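You operate a simulated robot arm through the tools that you are given. There is no shell and no other tool. Be economical: measure what you need, move in short steps, check, and stop when the job is done.

You are at the controls of a simulated two-armed robot. One attempt, no reset.

TASK
Pick up the short pipe marked "2" from the wall ledge top with one hand, pass it to the other hand and put it on the trolley shelf.

Only the result counts: the job must be done as asked and must still hold three seconds after the hand-in. Knocking over, shifting, dropping, spilling or breaking anything else fails it.

THE ROBOT
Two 7-joint arms with two-finger parallel grippers on one trunk, on a base that drives. Base frame: it is fixed to the floor where the robot stands at the start and does not move with it; the origin is under the middle of the robot, x ahead of it, y to its left, z up. Readings come in m, degrees, newtons and seconds.
The left shoulder is at the start at [0.07, 0.133, 1.201], the right one opposite. With the tool pointing down near the work surface each hand reaches from about 0.1 to 0.64 m from the robot's upright axis, wherever it stands, measured 20 degrees to its own side. Places, roughly: trolley shelf [-2.6, 1.2, 0.4]. Payload 1.57 kg a hand.
The tool frame of a hand sits at the grasp point between the pads (the TCP): z along the fingers, y along the line on which they close. The tips reach 0.03 m beyond it. Largest opening 0.08 m; finger width 0.017, thickness 0.012; the body of the gripper, 0.04 by 0.082 m, starts 0.08 m behind the TCP.
Orientation is told as [roll, pitch, yaw] about the base's x, y, z axes, in that order, counted from this pose: with the fingers straight down and closing along the base's y, the tool's x points along the base's -x, its y along +y and its z along -z.

THE INTERFACE
- The arms move only by the tool arm_command. It takes "left_increments", "right_increments" or both (then of equal length, played together; a hand with none holds still); each is a list of rows, each an object (a shift or turn left out is 0, a gripper value left out holds the last) with "travel": the shift along the base's x, y, z in m, a list of three; "turn": the turn, a rotation vector about the base's x, y, z in degrees, a list of three. In form: [{"travel": [tx, ty, tz], "turn": [rx, ry, rz]}, ...]. A call has 1 to 12 rows; each row is the pose to reach, as a shift and turn from the pose commanded when the call began. "left_grip" and "right_grip" are, for a hand that has rows, the finger opening in m, from 0 to 0.08, set as the call begins (left out, the last holds). A row lasts 0.2 s, in which the tool goes at most 0.05 m and 8.6 degrees; a call with a longer step from one row to the next is refused whole, and so is a gripper value outside its range. Where a pose cannot be reached the arm comes as near as it can. A force on the tool above 40 N (or 10 N above the force at the start of the call, whichever is more), or a blocked arm, ends the call early, and 0.2 s more pass. Each finger travels about 0.153 m/s and halts on what it meets, pressing with about 29 N; the grip force reading is that of the motor and also rises with nothing between the fingers. The clock runs only during rows and for 0.2 s after the last one: add rows that repeat a pose to give the fingers time. The reply holds the time, the measured pose of the TCP, the force on the tool along the base axes, the opening and the grip force, in the units named above and with some noise, with the torque about the TCP (base axes, N m) and any sound that the robot's microphone picked up.
- Cameras (640 x 400 px; columns grow to the right, rows downward): "scene" is now at [0.1208, -0.0362, 1.4127]; the picture's right is [-0.41, -0.91, 0.00], its down [-0.65, 0.30, -0.70] and it looks along [0.64, -0.29, -0.71] (base axes); focal length 258 px, centre (320, 200). "left" rides on the left gripper at [0.072, 0.007, -0.122] in its tool frame; the picture's right is [-0.09, 1.00, 0.00], its down [-0.84, -0.08, -0.54] and it looks along [-0.54, -0.05, 0.84] (tool axes); focal length 238 px, centre (320, 200). "right" rides on the right gripper at [0.072, -0.007, -0.122] in its tool frame; the picture's right is [0.09, 1.00, 0.00], its down [-0.84, 0.08, -0.54] and it looks along [-0.54, 0.05, 0.84] (tool axes); focal length 238 px, centre (320, 200). There is no depth. A picture from a camera that has moved, and an enlarged one, comes with that camera's place and axes in the base frame and with its lens.
- capture(camera): a new picture of that camera. No time passes.
- raise_lower(by): slides the trunk up (or, below 0, down) by that many m; the arms and the scene camera ride with it, the base frame stays. It gives what a move gives, with no picture.
- steer(legs): drives the robot by 1 to 6 legs, each [ahead, left, turn to the left] in m, m and degrees, along the robot's own axes; the way and the turn of a leg run together, so that a leg with both is an arc; at most 1.5 m and 180 degrees a leg. The arms and the cameras ride along, it lands a little off, and it stops where it bumps. It gives what a move gives.
- aim_head(pan, tilt): turns the head with the scene camera to pan (to the left, within 86 degrees either way) and tilt (down, from -29 to 69), counted from straight ahead of the robot. It gives what a move gives.
- inspect(camera, box): a new picture of the part [left, top, right, bottom] of that camera's present view, enlarged. No time passes.
- close_job(): hands the job in; it is judged then, once.

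Go step by step. Nothing tells you exact positions but the pictures and the camera data: compare them with the known pose of the tool, close in by small moves and look again before you grip or let go. The budget is 120 turns and 92 pictures, counting those below and the enlarged ones. Unless the task says otherwise, let go and move clear before handing in, and close with one line.

The tools are called after "Emit:" as name(argument=value, ...) on one line, values as JSON. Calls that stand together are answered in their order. arm_command: Moves the arms, as the interface text tells. Its arguments: {"type":"object","properties":{"left_increments":{"type":"array","items":{"type":"object","properties":{"travel":{"type":"array","items":{"type":"number"}},"turn":{"type":"array","items":{"type":"number"}}}}},"left_grip":{"type":"number"},"right_increments":{"type":"array","items":{"type":"object","properties":{"travel":{"type":"array","items":{"type":"number"}},"turn":{"type":"array","items":{"type":"number"}}}}},"right_grip":{"type":"number"}},"required":[]} The other tools are called the same way: raise_lower (by) slides the trunk up or down; steer (legs) drives the base; aim_head (pan, tilt) turns the head that bears the scene camera; capture (camera) takes a picture; inspect (camera, box) takes an enlarged picture of a part of a camera's view; close_job () hands the job in.

At the start:

```text
clock: 0.0
left_ee_pos: [0.449, -0.0193, 1.154]
left_orientation: [0.0, -0.1, 0.0]
left_ft_force: [-0.9, -0.3, -0.5]
left_wrist_torque: [0.0, -0.01, 0.0]
left_opening: 0.0801
left_gripper_force: 0.0
right_ee_pos: [0.2965, -0.3447, 1.1068]
right_orientation: [0.0, 0.0, 0.1]
right_ft_force: [-0.2, -0.1, -0.2]
right_wrist_torque: [-0.01, 0.0, 0.02]
right_opening: 0.0801
right_gripper_force: 0.0
trunk travel left (down, up): [-0.775, 0.165]
robot x, y, heading: [0.0, 0.0014, 0.0]
head pan, tilt: [-24.5, 45.5]
```

scene: 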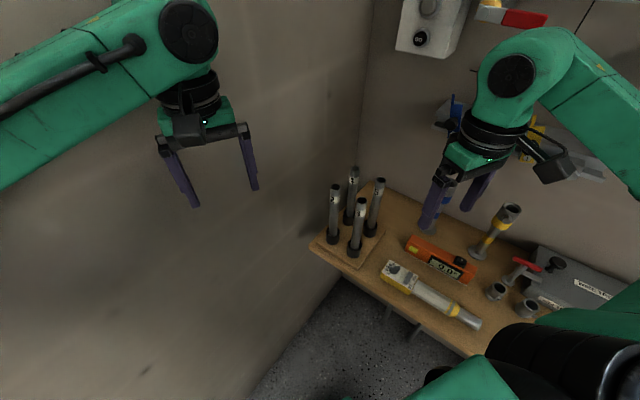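
right: 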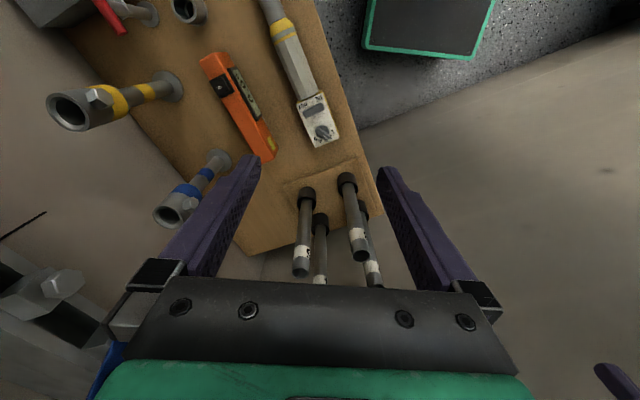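
left: 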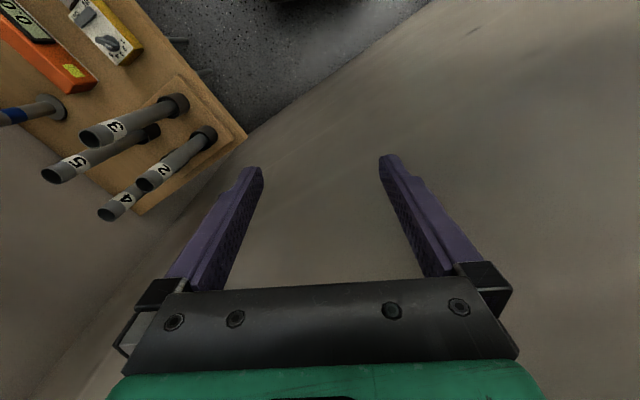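

Four numbered pipes stand on a small board at the left end of the ledge. I put pipe "2" near [0.49, -0.24], with its top at about z = 1.01. I'll enlarge the views to check the label and the shape.

Emit:
inspect(camera="left", box=[20, 60, 270, 230])

Emit:
inspect(camera="scene", box=[290, 150, 430, 280])

Emit:
inspect(camera="right", box=[240, 150, 420, 300])

```text
2.35 times, centred on (145, 145) of left
camera zoom: at [0.3767, -0.0134, 1.277], right [0.09, 1.0, 0.0], down [0.84, -0.08, 0.54], along [0.54, -0.05, -0.84], focal length 561 px, centre (732, 329)
```

zoom: 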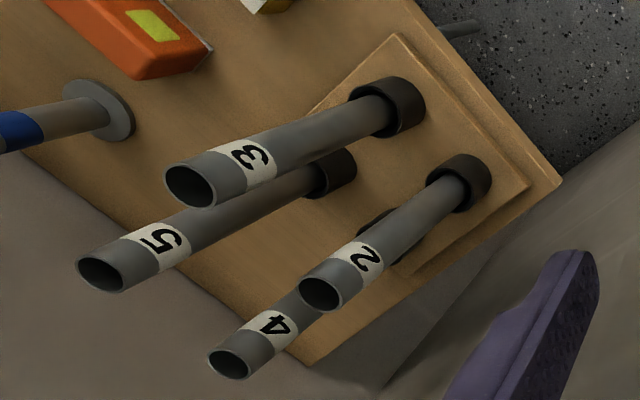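

```text
3.08 times, centred on (360, 215) of scene
camera zoom: at [0.1208, -0.0362, 1.4127], right [-0.41, -0.91, 0.0], down [-0.65, 0.3, -0.7], along [0.64, -0.29, -0.71], focal length 793 px, centre (197, 154)
```

zoom: 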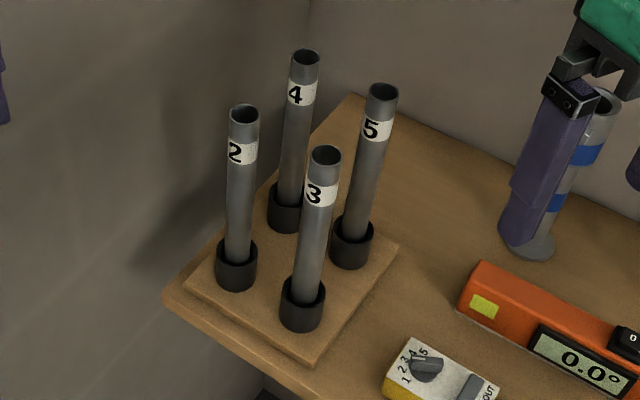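

```text
2.67 times, centred on (330, 225) of right
camera zoom: at [0.2236, -0.3522, 1.2293], right [-0.09, 1.0, 0.0], down [0.84, 0.08, 0.54], along [0.54, 0.05, -0.84], focal length 636 px, centre (293, 133)
```

zoom: 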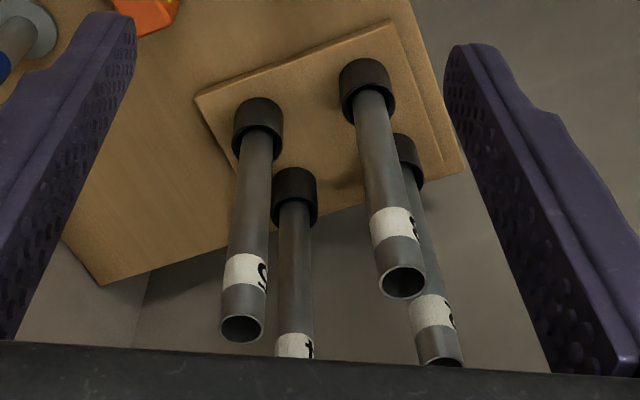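

Pipe 2 stands in a black cup at about [0.498, -0.244], with its top near z = 1.015 and a diameter of about 0.023 m. I'll take the right hand above it, with the fingers closing along y so they pass between the neighbouring pipes.

Emit:
arm_command(right_increments=[{"travel": [0.04, 0.02, 0.005]}, {"travel": [0.08, 0.04, 0.005]}, {"travel": [0.12, 0.06, 0.005]}, {"travel": [0.16, 0.08, 0.005]}, {"travel": [0.2015, 0.1007, 0.003]}, {"travel": [0.2015, 0.1007, 0.003]}], right_grip=0.06)

Emit:
capture(camera="right")

Emit:
inspect(camera="scene", box=[260, 90, 460, 280])

Emit:
inspect(camera="left", box=[20, 60, 270, 230])

```text
clock: 1.4
left_ee_pos: [0.4477, -0.021, 1.1545]
left_orientation: [0.0, -0.1, 0.0]
left_ft_force: [-0.5, -0.2, 1.6]
left_wrist_torque: [0.02, -0.03, 0.0]
left_opening: 0.08
left_gripper_force: 0.1
right_ee_pos: [0.4987, -0.2455, 1.1094]
right_orientation: [0.0, -0.1, 0.0]
right_ft_force: [-0.6, 0.1, 0.1]
right_wrist_torque: [0.01, -0.02, 0.0]
right_opening: 0.0602
right_gripper_force: 0.1
trunk travel left (down, up): [-0.775, 0.165]
robot x, y, heading: [-0.0018, 0.002, 0.0]
head pan, tilt: [-24.5, 45.5]
```

```text
85 pictures are left
camera right: at [0.4254, -0.2517, 1.2313], right [-0.09, 1.0, 0.0], down [0.84, 0.08, 0.54], along [0.54, 0.05, -0.84], focal length 238 px, centre (320, 200)
```

right: 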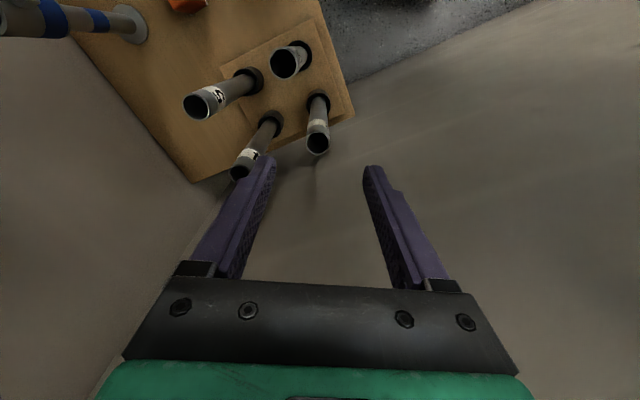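

```text
2.11 times, centred on (360, 185) of scene
camera zoom: at [0.1195, -0.0371, 1.4128], right [-0.41, -0.91, 0.0], down [-0.65, 0.3, -0.7], along [0.64, -0.29, -0.71], focal length 543 px, centre (236, 232)
```

zoom: 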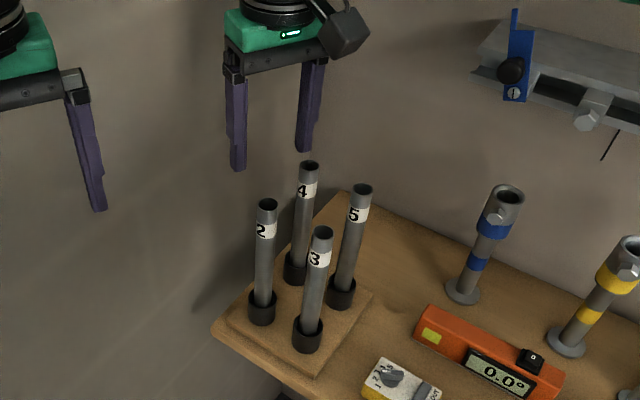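

```text
2.35 times, centred on (145, 145) of left
camera zoom: at [0.3755, -0.0142, 1.2774], right [0.09, 1.0, 0.0], down [0.84, -0.08, 0.54], along [0.54, -0.05, -0.84], focal length 561 px, centre (732, 329)
```

zoom: 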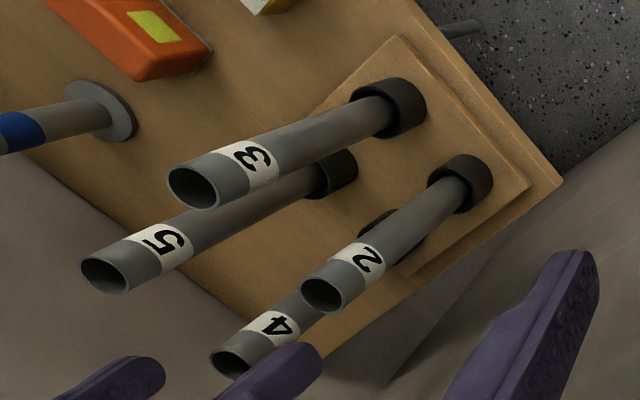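

The hand is centred over pipe 2: its top triangulates to [0.500, -0.246, 1.019]. Next I'll lower straight down and look before closing.

Emit:
arm_command(right_increments=[{"travel": [0.001, 0, -0.03]}, {"travel": [0.001, 0, -0.06]}, {"travel": [0.001, 0, -0.09]}, {"travel": [0.001, 0, -0.122]}, {"travel": [0.001, 0, -0.122]}], right_grip=0.054)

Emit:
capture(camera="right")

Emit:
inspect(camera="scene", box=[260, 90, 460, 280])

```text
clock: 2.6
left_ee_pos: [0.4488, -0.0206, 1.1554]
left_orientation: [-0.1, 0.0, 0.1]
left_ft_force: [0.7, -0.9, 0.5]
left_wrist_torque: [-0.03, 0.0, -0.02]
left_opening: 0.0799
left_gripper_force: 0.1
right_ee_pos: [0.4978, -0.2455, 0.9855]
right_orientation: [0.1, 0.0, 0.1]
right_ft_force: [0.3, -0.1, -0.3]
right_wrist_torque: [0.04, 0.02, 0.03]
right_opening: 0.054
right_gripper_force: 0.1
trunk travel left (down, up): [-0.775, 0.165]
robot x, y, heading: [-0.0005, -0.0015, -0.2]
head pan, tilt: [-24.5, 45.5]
```

```text
82 pictures are left
camera right: at [0.4252, -0.2527, 1.1077], right [-0.09, 1.0, 0.0], down [0.84, 0.08, 0.54], along [0.54, 0.05, -0.84], focal length 238 px, centre (320, 200)
```

right: 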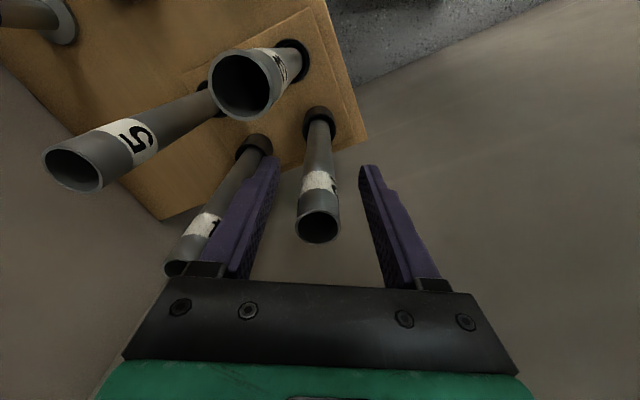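

```text
2.11 times, centred on (360, 185) of scene
camera zoom: at [0.1204, -0.0361, 1.4127], right [-0.41, -0.91, 0.0], down [-0.65, 0.3, -0.7], along [0.64, -0.29, -0.71], focal length 543 px, centre (236, 232)
```

zoom: 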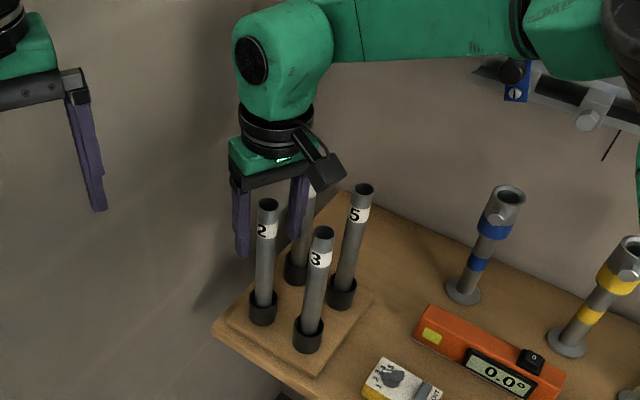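

The pipe sits between the pads in both views, so I'll close on it.

Emit:
arm_command(right_increments=[{"travel": [0, 0, 0]}, {"travel": [0, 0, 0]}, {"travel": [0, 0, 0]}], right_grip=0.0)

```text
clock: 3.4
left_ee_pos: [0.4486, -0.019, 1.1552]
left_orientation: [0.0, 0.0, 0.0]
left_ft_force: [0.3, -0.7, 0.7]
left_wrist_torque: [-0.01, 0.03, 0.02]
left_opening: 0.0799
left_gripper_force: 0.0
right_ee_pos: [0.4979, -0.245, 0.9861]
right_orientation: [-0.1, 0.0, 0.1]
right_ft_force: [-0.7, -0.2, -0.6]
right_wrist_torque: [0.08, 0.05, -0.02]
right_opening: 0.0222
right_gripper_force: 28.9
trunk travel left (down, up): [-0.775, 0.165]
robot x, y, heading: [0.0013, 0.0029, 0.0]
head pan, tilt: [-24.5, 45.5]
```

The right hand has the pipe, with the fingers 0.022 m apart. I'll lift it straight out of the cup in small steps.

Emit:
arm_command(right_increments=[{"travel": [0, 0, 0.02]}, {"travel": [0, 0, 0.04]}, {"travel": [0, 0, 0.06]}, {"travel": [0, 0, 0.09]}, {"travel": [0, 0, 0.12]}, {"travel": [0, 0, 0.15]}, {"travel": [0, 0, 0.18]}, {"travel": [0, 0, 0.21]}])

Emit:
capture(camera="scene")

```text
clock: 5.2
left_ee_pos: [0.4486, -0.0201, 1.1543]
left_orientation: [0.0, 0.0, 0.0]
left_ft_force: [-0.3, -0.6, 0.2]
left_wrist_torque: [0.0, 0.01, -0.01]
left_opening: 0.08
left_gripper_force: 0.1
right_ee_pos: [0.4984, -0.2413, 1.1971]
right_orientation: [-0.1, -0.1, 0.0]
right_ft_force: [-1.3, 0.2, -1.0]
right_wrist_torque: [-0.08, -0.01, 0.0]
right_opening: 0.0222
right_gripper_force: 29.5
trunk travel left (down, up): [-0.775, 0.165]
robot x, y, heading: [0.0035, 0.0001, 0.0]
head pan, tilt: [-24.5, 45.5]
```

```text
80 pictures are left
camera scene: at [0.1208, -0.0362, 1.4127], right [-0.41, -0.91, 0.0], down [-0.65, 0.3, -0.7], along [0.64, -0.29, -0.71], focal length 258 px, centre (320, 200)
```

scene: 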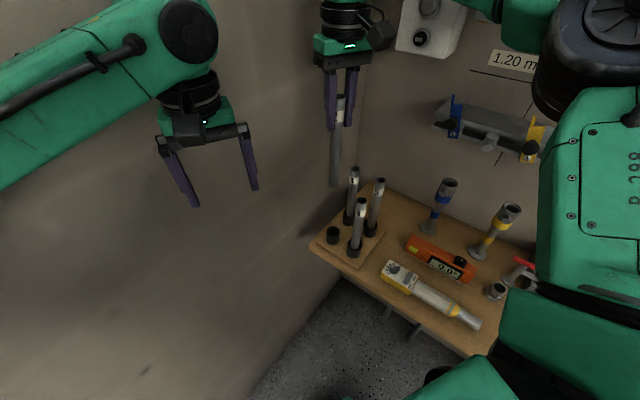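

The pipe is clear of its cup. I'll raise it a little more, pull it back in front of the robot, and then look left for the way to the trolley.

Emit:
arm_command(right_increments=[{"travel": [0, 0, 0.03]}, {"travel": [0, 0, 0.06]}, {"travel": [-0.04, 0.005, 0.06]}, {"travel": [-0.08, 0.01, 0.06]}, {"travel": [-0.12, 0.015, 0.06]}, {"travel": [-0.16, 0.02, 0.06]}], left_increments=[{"travel": [-0.03, 0.02, 0]}, {"travel": [-0.06, 0.04, 0]}, {"travel": [-0.09, 0.06, 0]}, {"travel": [-0.12, 0.08, 0]}, {"travel": [-0.13, 0.1, 0]}, {"travel": [-0.13, 0.12, 0]}])

Emit:
aim_head(pan=86, tilt=20)

Emit:
capture(camera="scene")

Emit:
aim_head(pan=-86, tilt=30)

Emit:
capture(camera="scene")

```text
clock: 6.6
left_ee_pos: [0.3143, 0.0985, 1.1549]
left_orientation: [0.1, -0.2, 0.0]
left_ft_force: [-0.2, 0.6, 0.2]
left_wrist_torque: [-0.09, 0.04, -0.03]
left_opening: 0.0798
left_gripper_force: 0.1
right_ee_pos: [0.337, -0.2261, 1.2605]
right_orientation: [0.1, -0.1, 0.1]
right_ft_force: [0.7, 1.1, -2.3]
right_wrist_torque: [0.06, 0.01, -0.03]
right_opening: 0.0222
right_gripper_force: 29.0
right hand out of reach, approached as far as the arm can: row 2
trunk travel left (down, up): [-0.775, 0.165]
robot x, y, heading: [-0.0025, 0.0042, 0.1]
head pan, tilt: [-24.5, 45.5]
```

```text
clock: 8.5
left_ee_pos: [0.3157, 0.0995, 1.155]
left_orientation: [0.1, -0.1, 0.1]
left_ft_force: [0.0, 0.8, -0.3]
left_wrist_torque: [0.0, -0.01, 0.0]
left_opening: 0.08
left_gripper_force: 0.1
right_ee_pos: [0.3374, -0.2257, 1.2597]
right_orientation: [-0.1, -0.1, 0.1]
right_ft_force: [0.5, 0.5, -2.0]
right_wrist_torque: [-0.08, 0.01, 0.01]
right_opening: 0.0224
right_gripper_force: 29.2
trunk travel left (down, up): [-0.775, 0.165]
robot x, y, heading: [-0.0012, -0.0016, -0.1]
head pan, tilt: [85.9, 20.0]
```

```text
79 pictures are left
camera scene: at [0.049, 0.0887, 1.4524], right [1.0, -0.07, 0.0], down [-0.02, -0.34, -0.94], along [0.07, 0.94, -0.34], focal length 258 px, centre (320, 200)
```

scene: 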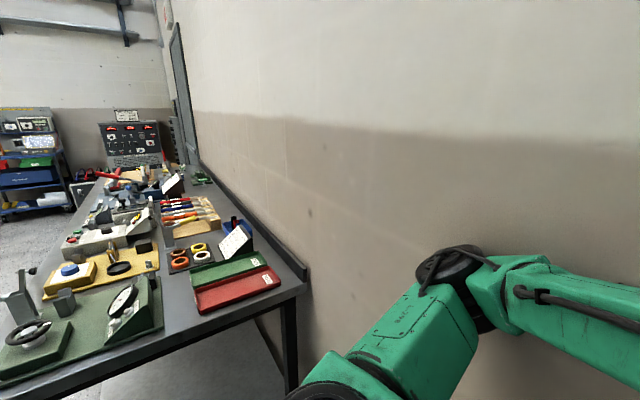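

```text
clock: 11.1
left_ee_pos: [0.3154, 0.0992, 1.1554]
left_orientation: [0.2, -0.2, 0.0]
left_ft_force: [0.5, -0.9, -0.1]
left_wrist_torque: [0.01, 0.01, 0.0]
left_opening: 0.0801
left_gripper_force: 0.0
right_ee_pos: [0.3369, -0.2246, 1.2587]
right_orientation: [0.0, -0.3, 0.1]
right_ft_force: [1.3, -0.6, -1.0]
right_wrist_torque: [0.01, 0.0, 0.0]
right_opening: 0.0225
right_gripper_force: 29.0
trunk travel left (down, up): [-0.775, 0.165]
robot x, y, heading: [-0.003, -0.002, -0.1]
head pan, tilt: [-85.9, 30.0]
```

```text
78 pictures are left
camera scene: at [0.0489, -0.0944, 1.4362], right [-1.0, -0.07, 0.0], down [-0.03, 0.5, -0.87], along [0.06, -0.86, -0.5], focal length 258 px, centre (320, 200)
```

scene: 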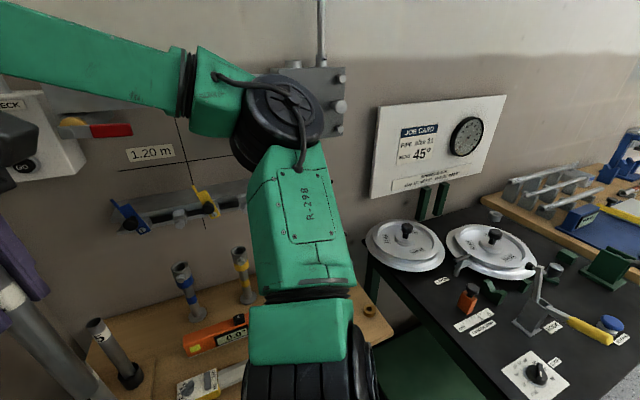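

The robot stands in a corner, with one bench to its left, another to its right-rear and a clear lane between them. I'll back off a little and then look again.

Emit:
steer(legs=[[-0.25, 0, 0]])

Emit:
aim_head(pan=86, tilt=35)

Emit:
capture(camera="scene")

Emit:
aim_head(pan=-86, tilt=35)

Emit:
capture(camera="scene")

```text
clock: 12.9
left_ee_pos: [0.0734, 0.1018, 1.1528]
left_orientation: [-0.1, 0.1, 0.6]
left_ft_force: [-0.4, 0.0, -0.2]
left_wrist_torque: [0.02, 0.0, -0.02]
left_opening: 0.0799
left_gripper_force: 0.0
right_ee_pos: [0.0993, -0.2216, 1.2577]
right_orientation: [0.0, 0.2, 0.8]
right_ft_force: [0.3, -0.1, -1.3]
right_wrist_torque: [-0.01, 0.04, 0.01]
right_opening: 0.0223
right_gripper_force: 28.9
trunk travel left (down, up): [-0.775, 0.165]
robot x, y, heading: [-0.2458, 0.0001, 0.5]
head pan, tilt: [-85.9, 30.0]
```

```text
clock: 15.5
left_ee_pos: [0.0717, 0.1017, 1.1547]
left_orientation: [0.0, 0.0, 0.6]
left_ft_force: [-0.4, -0.6, -0.5]
left_wrist_torque: [-0.03, -0.02, -0.01]
left_opening: 0.0802
left_gripper_force: 0.1
right_ee_pos: [0.0985, -0.2214, 1.2585]
right_orientation: [-0.1, 0.0, 0.7]
right_ft_force: [0.0, -0.4, -0.3]
right_wrist_torque: [-0.03, 0.05, 0.0]
right_opening: 0.0224
right_gripper_force: 29.0
trunk travel left (down, up): [-0.775, 0.165]
robot x, y, heading: [-0.2462, 0.0007, 0.3]
head pan, tilt: [85.9, 35.0]
```

```text
77 pictures are left
camera scene: at [-0.1933, 0.0845, 1.4283], right [1.0, -0.06, 0.0], down [-0.04, -0.57, -0.82], along [0.05, 0.82, -0.57], focal length 258 px, centre (320, 200)
```

scene: 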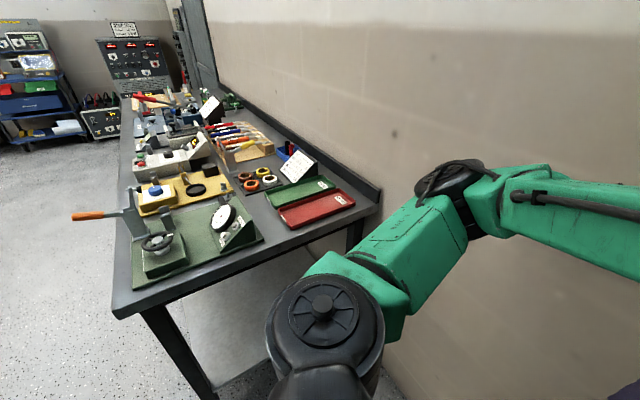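

```text
clock: 18.1
left_ee_pos: [0.0715, 0.1022, 1.1539]
left_orientation: [0.0, -0.1, 0.6]
left_ft_force: [0.8, 0.5, 0.5]
left_wrist_torque: [-0.01, -0.02, -0.02]
left_opening: 0.0798
left_gripper_force: 0.1
right_ee_pos: [0.0969, -0.222, 1.259]
right_orientation: [0.0, 0.0, 0.8]
right_ft_force: [0.8, -0.6, -2.5]
right_wrist_torque: [0.01, 0.02, -0.01]
right_opening: 0.0222
right_gripper_force: 28.5
trunk travel left (down, up): [-0.775, 0.165]
robot x, y, heading: [-0.2411, -0.0022, 0.6]
head pan, tilt: [-85.9, 35.0]
```

```text
76 pictures are left
camera scene: at [-0.1915, -0.0911, 1.4283], right [-1.0, -0.08, 0.0], down [-0.05, 0.57, -0.82], along [0.07, -0.82, -0.57], focal length 258 px, centre (320, 200)
```

scene: 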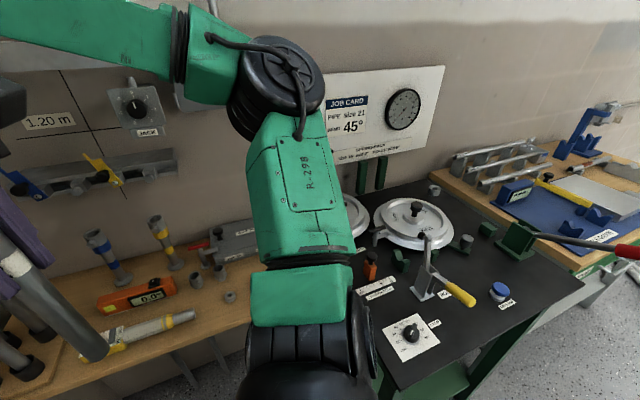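

The lane straight behind the robot looks free between the two benches. I'll back up 0.4 m more, turn left part way, and look toward the trolley.

Emit:
steer(legs=[[-0.4, 0, 0], [0, 0, 70]])

Emit:
aim_head(pan=70, tilt=25)

Emit:
capture(camera="scene")

```text
clock: 23.6
left_ee_pos: [-0.6276, 0.3313, 1.1541]
left_orientation: [0.1, -0.1, 69.4]
left_ft_force: [0.4, 0.1, 0.0]
left_wrist_torque: [0.01, 0.02, 0.0]
left_opening: 0.0801
left_gripper_force: 0.1
right_ee_pos: [-0.3152, 0.2381, 1.2578]
right_orientation: [0.0, 0.0, 69.6]
right_ft_force: [0.4, 1.2, -0.7]
right_wrist_torque: [0.01, 0.03, 0.0]
right_opening: 0.0222
right_gripper_force: 28.7
trunk travel left (down, up): [-0.775, 0.165]
robot x, y, heading: [-0.6472, -0.0062, 69.5]
head pan, tilt: [-85.9, 35.0]
```

```text
clock: 26.0
left_ee_pos: [-0.6286, 0.3306, 1.1551]
left_orientation: [0.0, 0.0, 69.5]
left_ft_force: [-0.6, 0.2, 0.6]
left_wrist_torque: [0.03, 0.02, 0.04]
left_opening: 0.0799
left_gripper_force: 0.0
right_ee_pos: [-0.3154, 0.238, 1.258]
right_orientation: [0.0, 0.1, 69.6]
right_ft_force: [0.1, 0.2, -0.9]
right_wrist_torque: [0.01, 0.01, 0.0]
right_opening: 0.0221
right_gripper_force: 28.7
trunk travel left (down, up): [-0.775, 0.165]
robot x, y, heading: [-0.6444, -0.0059, 69.5]
head pan, tilt: [70.0, 25.0]
```

```text
75 pictures are left
camera scene: at [-0.701, 0.1011, 1.444], right [0.65, 0.76, 0.0], down [0.32, -0.28, -0.91], along [-0.69, 0.59, -0.42], focal length 258 px, centre (320, 200)
```

scene: 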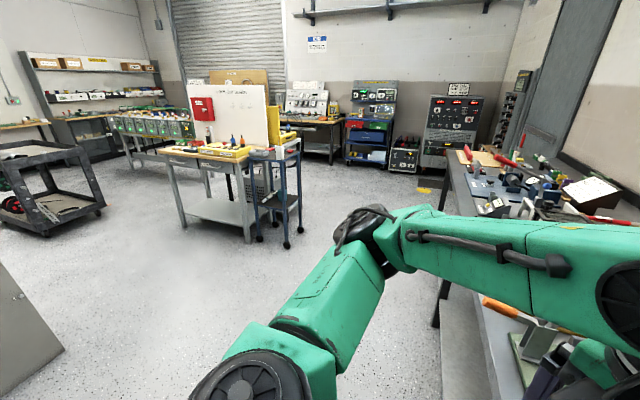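

The listed trolley position projects onto the small blue two-tier trolley beside the bench. I'll enlarge it.

Emit:
inspect(camera="scene", box=[220, 120, 340, 260])

```text
2.86 times, centred on (280, 190) of scene
camera zoom: at [-0.701, 0.1011, 1.444], right [0.65, 0.76, 0.0], down [0.32, -0.28, -0.91], along [-0.69, 0.59, -0.42], focal length 737 px, centre (434, 229)
```

zoom: 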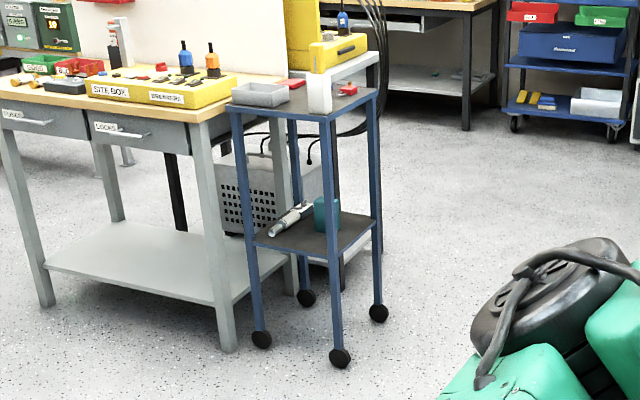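

The target is the lower shelf of that trolley, at z ≈ 0.4. A tool and a teal cup stand on it, and the front corner looks free. I'll drive toward it through the open floor in stages.

Emit:
steer(legs=[[0, 0, 98], [0.7, 0, 0]])

Emit:
aim_head(pan=0, tilt=30)

Emit:
capture(camera="scene")

```text
clock: 34.1
left_ee_pos: [-1.6811, 0.0917, 1.1541]
left_orientation: [0.0, -0.1, 169.1]
left_ft_force: [0.1, 0.2, 0.8]
left_wrist_torque: [-0.02, -0.01, 0.01]
left_opening: 0.08
left_gripper_force: 0.0
right_ee_pos: [-1.6409, 0.4137, 1.2579]
right_orientation: [0.0, 0.0, 169.0]
right_ft_force: [0.4, -0.4, -2.4]
right_wrist_torque: [0.02, -0.01, 0.0]
right_opening: 0.0222
right_gripper_force: 29.2
trunk travel left (down, up): [-0.775, 0.165]
robot x, y, heading: [-1.3491, 0.1291, 168.9]
head pan, tilt: [70.0, 25.0]
```

```text
clock: 35.6
left_ee_pos: [-1.6811, 0.0916, 1.1549]
left_orientation: [-0.1, 0.1, 169.0]
left_ft_force: [0.6, 0.2, -0.5]
left_wrist_torque: [0.0, 0.01, -0.04]
left_opening: 0.0801
left_gripper_force: 0.0
right_ee_pos: [-1.6409, 0.4142, 1.2584]
right_orientation: [0.0, 0.1, 169.1]
right_ft_force: [-0.7, -0.4, -2.3]
right_wrist_torque: [0.0, -0.02, -0.01]
right_opening: 0.022
right_gripper_force: 29.1
trunk travel left (down, up): [-0.775, 0.165]
robot x, y, heading: [-1.3458, 0.1285, 168.8]
head pan, tilt: [0.0, 30.0]
```

```text
73 pictures are left
camera scene: at [-1.4906, 0.1529, 1.436], right [0.19, 0.98, 0.0], down [0.49, -0.1, -0.87], along [-0.85, 0.17, -0.5], focal length 258 px, centre (320, 200)
```

scene: 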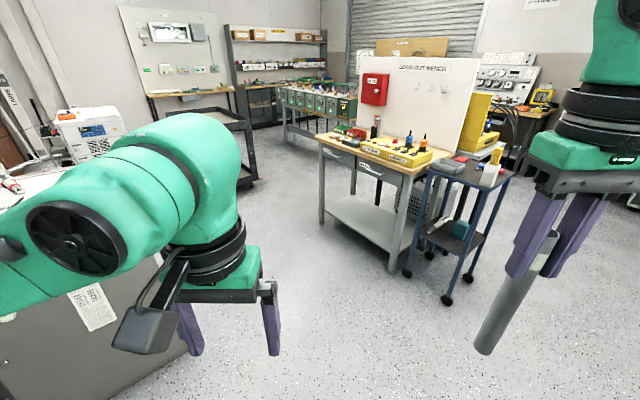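

I have the trolley in clear view, with the pipe hanging vertically in the right hand. I'll enlarge both.

Emit:
inspect(camera="scene", box=[390, 140, 530, 310])

Emit:
inspect(camera="scene", box=[440, 180, 620, 370])

```text
2.35 times, centred on (460, 225) of scene
camera zoom: at [-1.4906, 0.1529, 1.436], right [0.19, 0.98, 0.0], down [0.49, -0.1, -0.87], along [-0.85, 0.17, -0.5], focal length 607 px, centre (-9, 141)
```

zoom: 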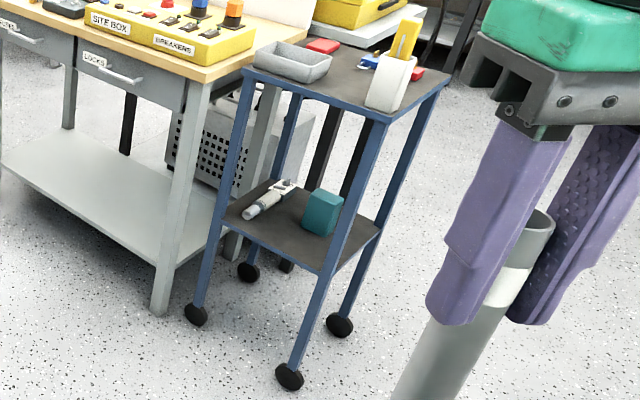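

```text
2.11 times, centred on (530, 275) of scene
camera zoom: at [-1.4906, 0.1529, 1.436], right [0.19, 0.98, 0.0], down [0.49, -0.1, -0.87], along [-0.85, 0.17, -0.5], focal length 543 px, centre (-122, 42)
```

zoom: 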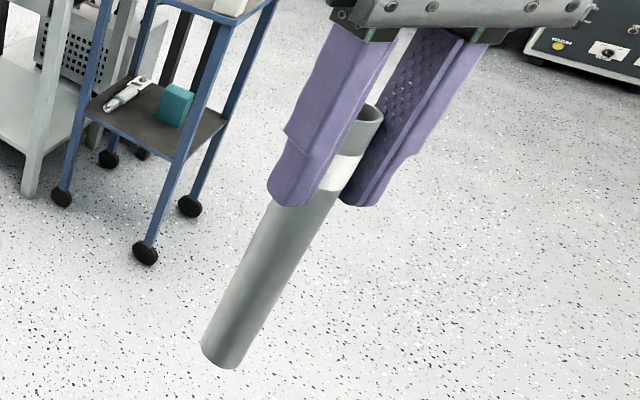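

The free spot on the lower shelf is near [-2.59, 1.19], at the front edge between the teal box and the tool. I'll drive to a staging point squarely in front of that side, then make the handover there.

Emit:
steer(legs=[[0, 0, -14], [0.83, 0, 0], [0, 0, -38]])

Emit:
capture(camera="scene")

```text
clock: 42.8
left_ee_pos: [-2.377, 0.7308, 1.1529]
left_orientation: [0.1, -0.1, 118.1]
left_ft_force: [0.2, 0.1, -0.3]
left_wrist_torque: [0.01, 0.01, -0.03]
left_opening: 0.0803
left_gripper_force: 0.1
right_ee_pos: [-2.1015, 0.9025, 1.2583]
right_orientation: [-0.1, 0.0, 118.0]
right_ft_force: [-0.2, 0.0, -1.0]
right_wrist_torque: [-0.03, -0.01, -0.01]
right_opening: 0.0221
right_gripper_force: 29.1
trunk travel left (down, up): [-0.775, 0.165]
robot x, y, heading: [-2.1356, 0.4947, 118.1]
head pan, tilt: [0.0, 30.0]
```

```text
70 pictures are left
camera scene: at [-2.2078, 0.6173, 1.436], right [0.88, 0.47, 0.0], down [0.24, -0.44, -0.87], along [-0.41, 0.76, -0.5], focal length 258 px, centre (320, 200)
```

scene: 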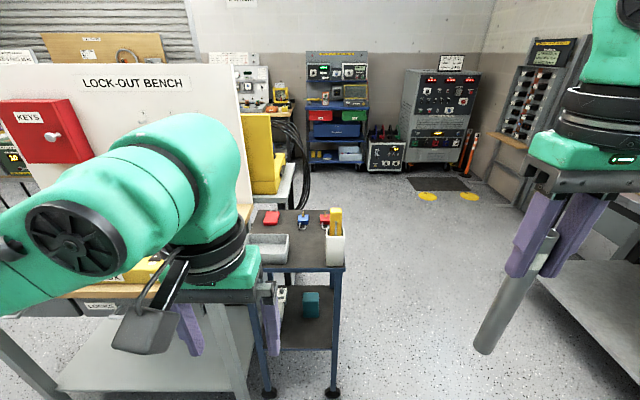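

I'm lined up in front of the trolley. Now I'll turn the left hand so its fingers point forward, ready to grip the hanging pipe below the right hand.

Emit:
arm_command(left_increments=[{"travel": [-0.003, 0.002, -0.007], "turn": [7.22, 3.85, 0]}, {"travel": [-0.006, 0.005, -0.014], "turn": [14.44, 7.71, 0]}, {"travel": [-0.01, 0.007, -0.02], "turn": [21.65, 11.56, 0]}, {"travel": [-0.013, 0.01, -0.027], "turn": [28.87, 15.42, 0]}, {"travel": [-0.016, 0.012, -0.034], "turn": [36.09, 19.27, 0]}, {"travel": [-0.02, 0.014, -0.04], "turn": [43.31, 23.13, 0]}, {"travel": [-0.023, 0.017, -0.048], "turn": [50.53, 26.98, 0]}, {"travel": [-0.026, 0.019, -0.055], "turn": [57.75, 30.84, 0]}, {"travel": [-0.03, 0.021, -0.061], "turn": [64.96, 34.69, 0]}, {"travel": [-0.033, 0.024, -0.068], "turn": [72.18, 38.55, 0]}, {"travel": [-0.036, 0.026, -0.075], "turn": [79.4, 42.4, 0]}, {"travel": [-0.036, 0.026, -0.075], "turn": [79.4, 42.4, 0]}], left_grip=0.08)

Emit:
capture(camera="scene")

```text
clock: 45.4
left_ee_pos: [-2.4248, 0.7541, 1.0696]
left_orientation: [-166.0, -88.5, -74.6]
left_ft_force: [-0.4, -1.5, 0.2]
left_wrist_torque: [0.0, 0.0, -0.06]
left_opening: 0.0801
left_gripper_force: 0.0
left hand out of reach, approached as far as the arm can: row 2, 3, 4, 5, 6, 7, 8, 9, 10, 11, 12
right_ee_pos: [-2.0987, 0.8996, 1.2583]
right_orientation: [0.0, -0.1, 118.1]
right_ft_force: [1.3, -1.1, -1.2]
right_wrist_torque: [-0.01, 0.01, 0.01]
right_opening: 0.022
right_gripper_force: 29.2
trunk travel left (down, up): [-0.775, 0.165]
robot x, y, heading: [-2.1399, 0.4949, 118.2]
head pan, tilt: [0.0, 30.0]
```

```text
69 pictures are left
camera scene: at [-2.2051, 0.6143, 1.4365], right [0.88, 0.47, 0.0], down [0.23, -0.44, -0.87], along [-0.41, 0.77, -0.5], focal length 258 px, centre (320, 200)
```

scene: 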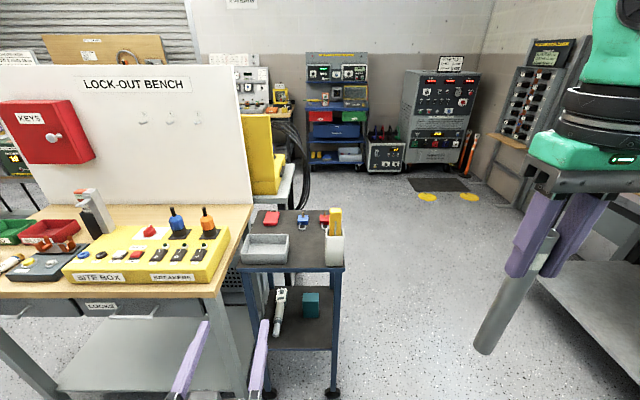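

The left fingers now point forward, though the arm is a bit cramped. I'll move that hand ahead and inward, then see whether it tracks properly.

Emit:
arm_command(left_increments=[{"travel": [0.012, 0.021, 0.004]}, {"travel": [0.025, 0.042, 0.008]}, {"travel": [0.037, 0.063, 0.012]}, {"travel": [0.037, 0.063, 0.012]}])

```text
clock: 46.4
left_ee_pos: [-2.3787, 0.818, 1.0706]
left_orientation: [63.0, -89.9, 55.0]
left_ft_force: [0.4, 0.3, 0.0]
left_wrist_torque: [-0.03, -0.03, 0.01]
left_opening: 0.0801
left_gripper_force: 0.0
right_ee_pos: [-2.1014, 0.9019, 1.2588]
right_orientation: [-0.1, 0.1, 118.1]
right_ft_force: [0.8, -0.2, -1.8]
right_wrist_torque: [0.04, -0.03, 0.0]
right_opening: 0.0224
right_gripper_force: 29.1
trunk travel left (down, up): [-0.775, 0.165]
robot x, y, heading: [-2.1401, 0.4943, 118.0]
head pan, tilt: [0.0, 30.0]
```

The left hand tracks well there. Now I'll bring the right hand with the pipe to a point just ahead of the left fingers, leaving a gap.

Emit:
arm_command(right_increments=[{"travel": [-0.0165, 0.0309, -0.03]}, {"travel": [-0.033, 0.0617, -0.06]}, {"travel": [-0.0495, 0.0926, -0.085]}, {"travel": [-0.0659, 0.1235, -0.115]}, {"travel": [-0.1088, 0.1188, -0.117]}, {"travel": [-0.1485, 0.0976, -0.117]}, {"travel": [-0.1882, 0.0764, -0.117]}, {"travel": [-0.2279, 0.0552, -0.117]}, {"travel": [-0.2675, 0.034, -0.117]}, {"travel": [-0.294, 0.0199, -0.117]}, {"travel": [-0.294, 0.0199, -0.117]}])

Emit:
aim_head(pan=0, tilt=45)

Emit:
capture(camera="scene")

Emit:
capture(camera="left")

```text
clock: 48.8
left_ee_pos: [-2.3786, 0.8159, 1.0707]
left_orientation: [110.0, -90.0, 8.1]
left_ft_force: [-0.3, 0.0, -0.4]
left_wrist_torque: [0.02, 0.01, -0.01]
left_opening: 0.0801
left_gripper_force: 0.0
right_ee_pos: [-2.277, 0.9057, 1.1118]
right_orientation: [0.0, 0.0, 118.1]
right_ft_force: [-0.6, 0.6, -0.9]
right_wrist_torque: [0.02, -0.03, 0.0]
right_opening: 0.0221
right_gripper_force: 29.1
right hand out of reach, approached as far as the arm can: row 7, 8, 9, 10, 11
trunk travel left (down, up): [-0.775, 0.165]
robot x, y, heading: [-2.1347, 0.494, 118.0]
head pan, tilt: [0.0, 30.0]
```

```text
clock: 49.6
left_ee_pos: [-2.378, 0.8178, 1.0699]
left_orientation: [73.5, -90.0, 44.6]
left_ft_force: [-0.8, 0.3, -0.1]
left_wrist_torque: [0.04, 0.0, -0.01]
left_opening: 0.08
left_gripper_force: 0.1
right_ee_pos: [-2.2775, 0.9077, 1.1114]
right_orientation: [0.1, 0.0, 118.2]
right_ft_force: [0.1, 0.5, -1.6]
right_wrist_torque: [-0.04, 0.01, -0.01]
right_opening: 0.0219
right_gripper_force: 28.6
trunk travel left (down, up): [-0.775, 0.165]
robot x, y, heading: [-2.1377, 0.4937, 117.9]
head pan, tilt: [0.0, 45.0]
```

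```text
68 pictures are left
camera scene: at [-2.2031, 0.6097, 1.4135], right [0.88, 0.47, 0.0], down [0.33, -0.62, -0.71], along [-0.33, 0.62, -0.71], focal length 258 px, centre (320, 200)
```

scene: 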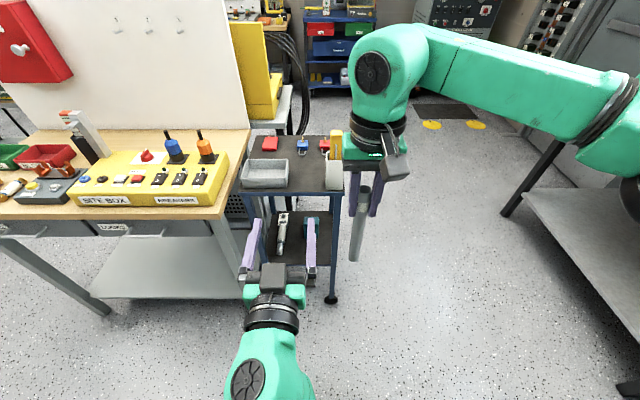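

```text
67 pictures are left
camera left: at [-2.3279, 0.7064, 0.9993], right [-0.88, -0.47, 0.09], down [0.32, -0.44, 0.84], along [-0.35, 0.77, 0.54], focal length 238 px, centre (320, 200)
```

left: 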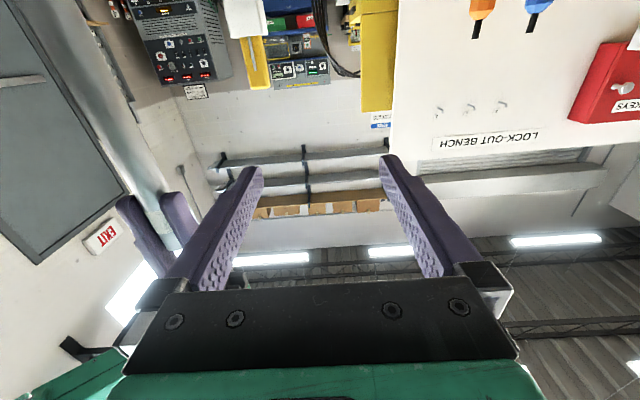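

The right hand stops at its reach limit at robot-frame (0.43, -0.07), which will do. I'll swing the left hand 45° to the right, lower it slightly, and set it 0.1 m short of the pipe.

Emit:
arm_command(left_increments=[{"travel": [0.012, -0.001, -0.005], "turn": [0, 0, -7.5]}, {"travel": [0.024, -0.002, -0.01], "turn": [0, 0, -15]}, {"travel": [0.036, -0.003, -0.015], "turn": [0, 0, -22.5]}, {"travel": [0.047, -0.004, -0.02], "turn": [0, 0, -30]}, {"travel": [0.059, -0.005, -0.025], "turn": [0, 0, -37.5]}, {"travel": [0.07, -0.006, -0.03], "turn": [0, 0, -45]}, {"travel": [0.07, -0.006, -0.03], "turn": [0, 0, -45]}])

Emit:
capture(camera="scene")

Emit:
capture(camera="left")

```text
clock: 51.2
left_ee_pos: [-2.3098, 0.8126, 1.0411]
left_orientation: [74.5, -90.0, -1.4]
left_ft_force: [-0.3, -0.1, -0.4]
left_wrist_torque: [0.02, 0.0, 0.0]
left_opening: 0.0802
left_gripper_force: 0.0
right_ee_pos: [-2.2767, 0.9094, 1.1123]
right_orientation: [-0.1, 0.0, 118.1]
right_ft_force: [0.9, -0.4, -0.5]
right_wrist_torque: [-0.07, 0.02, 0.01]
right_opening: 0.0223
right_gripper_force: 29.1
trunk travel left (down, up): [-0.775, 0.165]
robot x, y, heading: [-2.1359, 0.4948, 117.9]
head pan, tilt: [0.0, 45.0]
```

```text
66 pictures are left
camera scene: at [-2.2028, 0.6093, 1.4135], right [0.88, 0.47, 0.0], down [0.33, -0.62, -0.71], along [-0.33, 0.62, -0.71], focal length 258 px, centre (320, 200)
```

scene: 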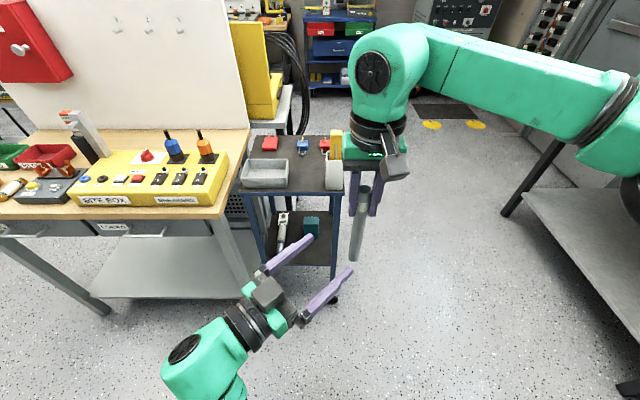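

```text
65 pictures are left
camera left: at [-2.352, 0.6974, 0.9692], right [-0.95, 0.29, 0.09], down [-0.08, -0.54, 0.84], along [0.29, 0.79, 0.54], focal length 238 px, centre (320, 200)
```

left: 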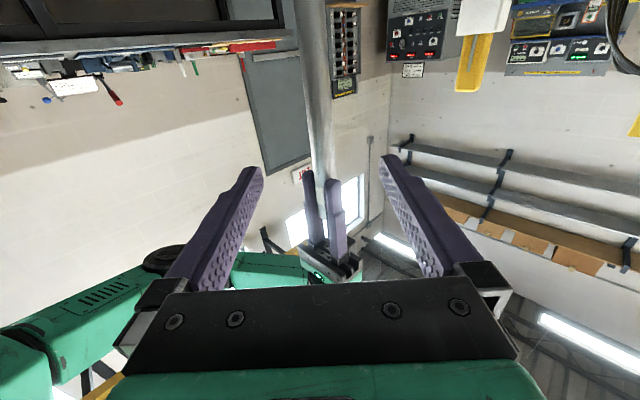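

The pipe is centred ahead of the left fingers, 0.10 m away and with about 3 mm lateral offset. Next I'll slide the hand forward onto it.

Emit:
arm_command(left_increments=[{"travel": [0.0105, 0.032, 0]}, {"travel": [0.0215, 0.064, 0]}, {"travel": [0.0325, 0.0965, 0]}, {"travel": [0.0325, 0.0965, 0]}])

Emit:
inspect(camera="scene", box=[260, 140, 440, 320])

Emit:
capture(camera="left")

```text
clock: 52.2
left_ee_pos: [-2.2763, 0.9101, 1.0424]
left_orientation: [81.3, -90.0, -8.1]
left_ft_force: [-0.3, -0.9, 0.6]
left_wrist_torque: [0.02, -0.01, 0.01]
left_opening: 0.0795
left_gripper_force: 0.1
right_ee_pos: [-2.2769, 0.9077, 1.1126]
right_orientation: [0.0, 0.0, 118.1]
right_ft_force: [0.2, -0.8, -1.9]
right_wrist_torque: [-0.01, -0.02, 0.0]
right_opening: 0.022
right_gripper_force: 29.4
trunk travel left (down, up): [-0.775, 0.165]
robot x, y, heading: [-2.1375, 0.4929, 117.9]
head pan, tilt: [0.0, 45.0]
```

```text
2.22 times, centred on (350, 230) of scene
camera zoom: at [-2.2036, 0.609, 1.4135], right [0.88, 0.47, 0.0], down [0.33, -0.62, -0.71], along [-0.33, 0.62, -0.71], focal length 573 px, centre (253, 133)
```

zoom: 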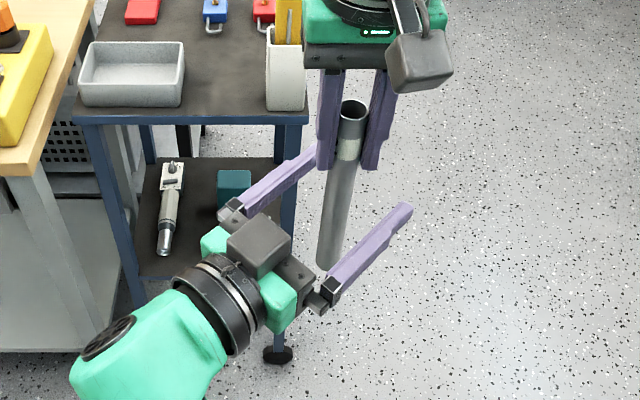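

```text
63 pictures are left
camera left: at [-2.3193, 0.7948, 0.9705], right [-0.95, 0.29, 0.09], down [-0.08, -0.54, 0.84], along [0.29, 0.79, 0.54], focal length 238 px, centre (320, 200)
```

left: 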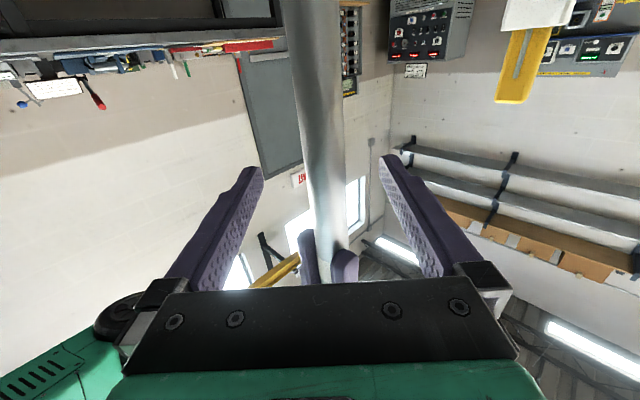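

The pipe lies between the left pads in both views, about 0.07 m below the right grip. I'll close the left hand on it while the right still holds.

Emit:
arm_command(left_increments=[{"travel": [0, 0, 0]}, {"travel": [0, 0, 0]}, {"travel": [0, 0, 0]}, {"travel": [0, 0, 0]}], left_grip=0.0)

```text
clock: 53.2
left_ee_pos: [-2.2787, 0.9106, 1.0421]
left_orientation: [36.2, -89.9, 37.1]
left_ft_force: [-22.2, 9.3, -1.0]
left_wrist_torque: [-0.63, -0.49, 0.06]
left_opening: 0.0224
left_gripper_force: 29.1
right_ee_pos: [-2.2749, 0.9089, 1.1124]
right_orientation: [-0.2, 0.2, 118.1]
right_ft_force: [22.1, -8.8, -0.1]
right_wrist_torque: [0.0, -1.07, -0.1]
right_opening: 0.0223
right_gripper_force: 29.0
trunk travel left (down, up): [-0.775, 0.165]
robot x, y, heading: [-2.1374, 0.4949, 118.0]
head pan, tilt: [0.0, 45.0]
```

Both hands have it, but a sideways load of about 24 N shows a small misalignment. I'll ease the left hand over by a few millimetres before the right lets go.

Emit:
arm_command(left_increments=[{"travel": [-0.0015, 0.0005, 0]}, {"travel": [-0.003, 0.001, 0]}, {"travel": [-0.003, 0.001, 0]}])

```text
clock: 54.0
left_ee_pos: [-2.2784, 0.9096, 1.041]
left_orientation: [157.0, -89.9, -83.8]
left_ft_force: [-14.3, 6.5, 1.2]
left_wrist_torque: [-0.62, -0.34, 0.0]
left_opening: 0.0226
left_gripper_force: 28.9
right_ee_pos: [-2.2756, 0.9083, 1.1107]
right_orientation: [-0.1, 0.1, 118.2]
right_ft_force: [16.2, -6.3, -2.7]
right_wrist_torque: [0.17, -0.81, 0.0]
right_opening: 0.0225
right_gripper_force: 28.9
trunk travel left (down, up): [-0.775, 0.165]
robot x, y, heading: [-2.1422, 0.4946, 117.8]
head pan, tilt: [0.0, 45.0]
```

Emit:
arm_command(left_increments=[{"travel": [-0.0025, 0.001, 0]}, {"travel": [-0.0055, 0.002, 0]}, {"travel": [-0.0055, 0.002, 0]}])

```text
clock: 54.8
left_ee_pos: [-2.2824, 0.9105, 1.0421]
left_orientation: [167.8, -89.7, -95.2]
left_ft_force: [17.4, -7.3, 6.8]
left_wrist_torque: [0.22, 0.53, 0.0]
left_opening: 0.0222
left_gripper_force: 29.1
right_ee_pos: [-2.2795, 0.9073, 1.1128]
right_orientation: [0.3, -0.3, 118.2]
right_ft_force: [-18.5, 7.5, -8.9]
right_wrist_torque: [0.26, 0.69, 0.05]
right_opening: 0.022
right_gripper_force: 28.8
trunk travel left (down, up): [-0.775, 0.165]
robot x, y, heading: [-2.1378, 0.4969, 118.0]
head pan, tilt: [0.0, 45.0]
```

Emit:
arm_command(left_increments=[{"travel": [0.0013, -0.0005, -0.0005]}, {"travel": [0.0026, -0.001, -0.001]}, {"travel": [0.0026, -0.001, -0.001]}])

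```text
clock: 55.6
left_ee_pos: [-2.2832, 0.9107, 1.0412]
left_orientation: [158.5, -89.9, -85.6]
left_ft_force: [18.6, -3.9, 9.8]
left_wrist_torque: [0.43, 0.35, -0.12]
left_opening: 0.022
left_gripper_force: 29.1
right_ee_pos: [-2.2784, 0.9072, 1.112]
right_orientation: [0.3, -0.1, 118.2]
right_ft_force: [-18.5, 4.1, -11.2]
right_wrist_torque: [-0.15, 0.86, 0.12]
right_opening: 0.022
right_gripper_force: 29.2
trunk travel left (down, up): [-0.775, 0.165]
robot x, y, heading: [-2.1378, 0.4981, 117.9]
head pan, tilt: [0.0, 45.0]
```

Emit:
arm_command(left_increments=[{"travel": [0.0015, -0.0003, 0.001]}, {"travel": [0.003, -0.0005, 0.0015]}, {"travel": [0.003, -0.0005, 0.0015]}])

```text
clock: 56.4
left_ee_pos: [-2.2798, 0.9118, 1.0413]
left_orientation: [37.9, -89.8, 35.4]
left_ft_force: [2.3, 1.1, 2.0]
left_wrist_torque: [0.81, 0.19, -0.09]
left_opening: 0.0221
left_gripper_force: 29.0
right_ee_pos: [-2.2751, 0.907, 1.1105]
right_orientation: [-0.1, 0.2, 118.1]
right_ft_force: [-2.8, -1.8, -4.0]
right_wrist_torque: [-0.93, -0.01, 0.12]
right_opening: 0.0223
right_gripper_force: 29.1
trunk travel left (down, up): [-0.775, 0.165]
robot x, y, heading: [-2.1389, 0.4917, 117.9]
head pan, tilt: [0.0, 45.0]
```

The side load is nearly gone, so I'll open the right hand while holding still.

Emit:
arm_command(right_increments=[{"travel": [0, 0, 0]}, {"travel": [0, 0, 0]}], right_grip=0.06)

Emit:
inspect(camera="scene", box=[260, 140, 440, 320])

```text
clock: 57.0
left_ee_pos: [-2.2792, 0.9097, 1.0405]
left_orientation: [16.5, -89.8, 56.7]
left_ft_force: [-1.6, 0.6, -0.3]
left_wrist_torque: [0.1, 0.38, 0.17]
left_opening: 0.0208
left_gripper_force: 28.8
right_ee_pos: [-2.2768, 0.9077, 1.1125]
right_orientation: [0.1, 0.1, 118.0]
right_ft_force: [0.4, 0.0, -0.4]
right_wrist_torque: [-0.02, 0.0, -0.01]
right_opening: 0.0601
right_gripper_force: 0.1
trunk travel left (down, up): [-0.775, 0.165]
robot x, y, heading: [-2.1409, 0.4953, 118.2]
head pan, tilt: [0.0, 45.0]
```

```text
2.22 times, centred on (350, 230) of scene
camera zoom: at [-2.2032, 0.6095, 1.4134], right [0.88, 0.47, 0.0], down [0.33, -0.62, -0.71], along [-0.33, 0.62, -0.71], focal length 573 px, centre (253, 133)
```

zoom: 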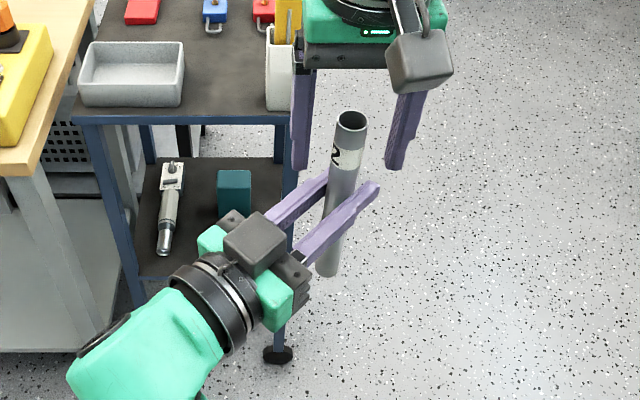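

The left hand holds the pipe alone. I'll raise the right hand straight up off it.

Emit:
arm_command(right_increments=[{"travel": [0, 0, 0.02]}, {"travel": [0, 0, 0.04]}, {"travel": [0, 0, 0.06]}, {"travel": [0, 0, 0.08]}])

Emit:
capture(camera="scene")

```text
clock: 58.0
left_ee_pos: [-2.2794, 0.9098, 1.0414]
left_orientation: [83.0, -90.1, -10.0]
left_ft_force: [0.1, 0.0, 0.2]
left_wrist_torque: [-0.02, -0.01, 0.0]
left_opening: 0.0219
left_gripper_force: 28.8
right_ee_pos: [-2.2642, 0.906, 1.1694]
right_orientation: [0.1, 0.0, 118.1]
right_ft_force: [0.2, -0.3, 0.5]
right_wrist_torque: [-0.02, 0.02, 0.0]
right_opening: 0.0599
right_gripper_force: 0.1
right hand out of reach, approached as far as the arm can: row 1, 2, 3, 4
trunk travel left (down, up): [-0.775, 0.165]
robot x, y, heading: [-2.1378, 0.496, 117.8]
head pan, tilt: [0.0, 45.0]
```

```text
61 pictures are left
camera scene: at [-2.2031, 0.6093, 1.4134], right [0.88, 0.47, 0.0], down [0.33, -0.62, -0.71], along [-0.33, 0.62, -0.71], focal length 258 px, centre (320, 200)
```

scene: 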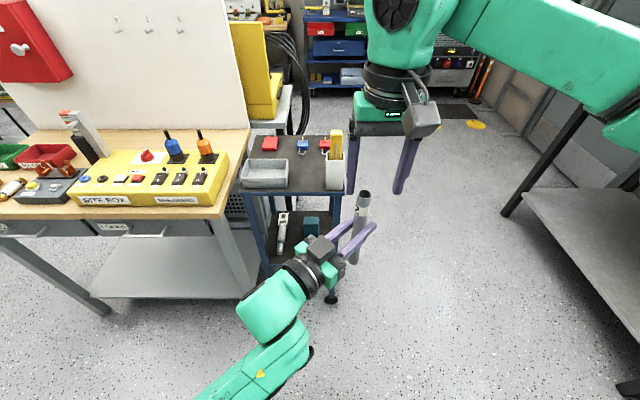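

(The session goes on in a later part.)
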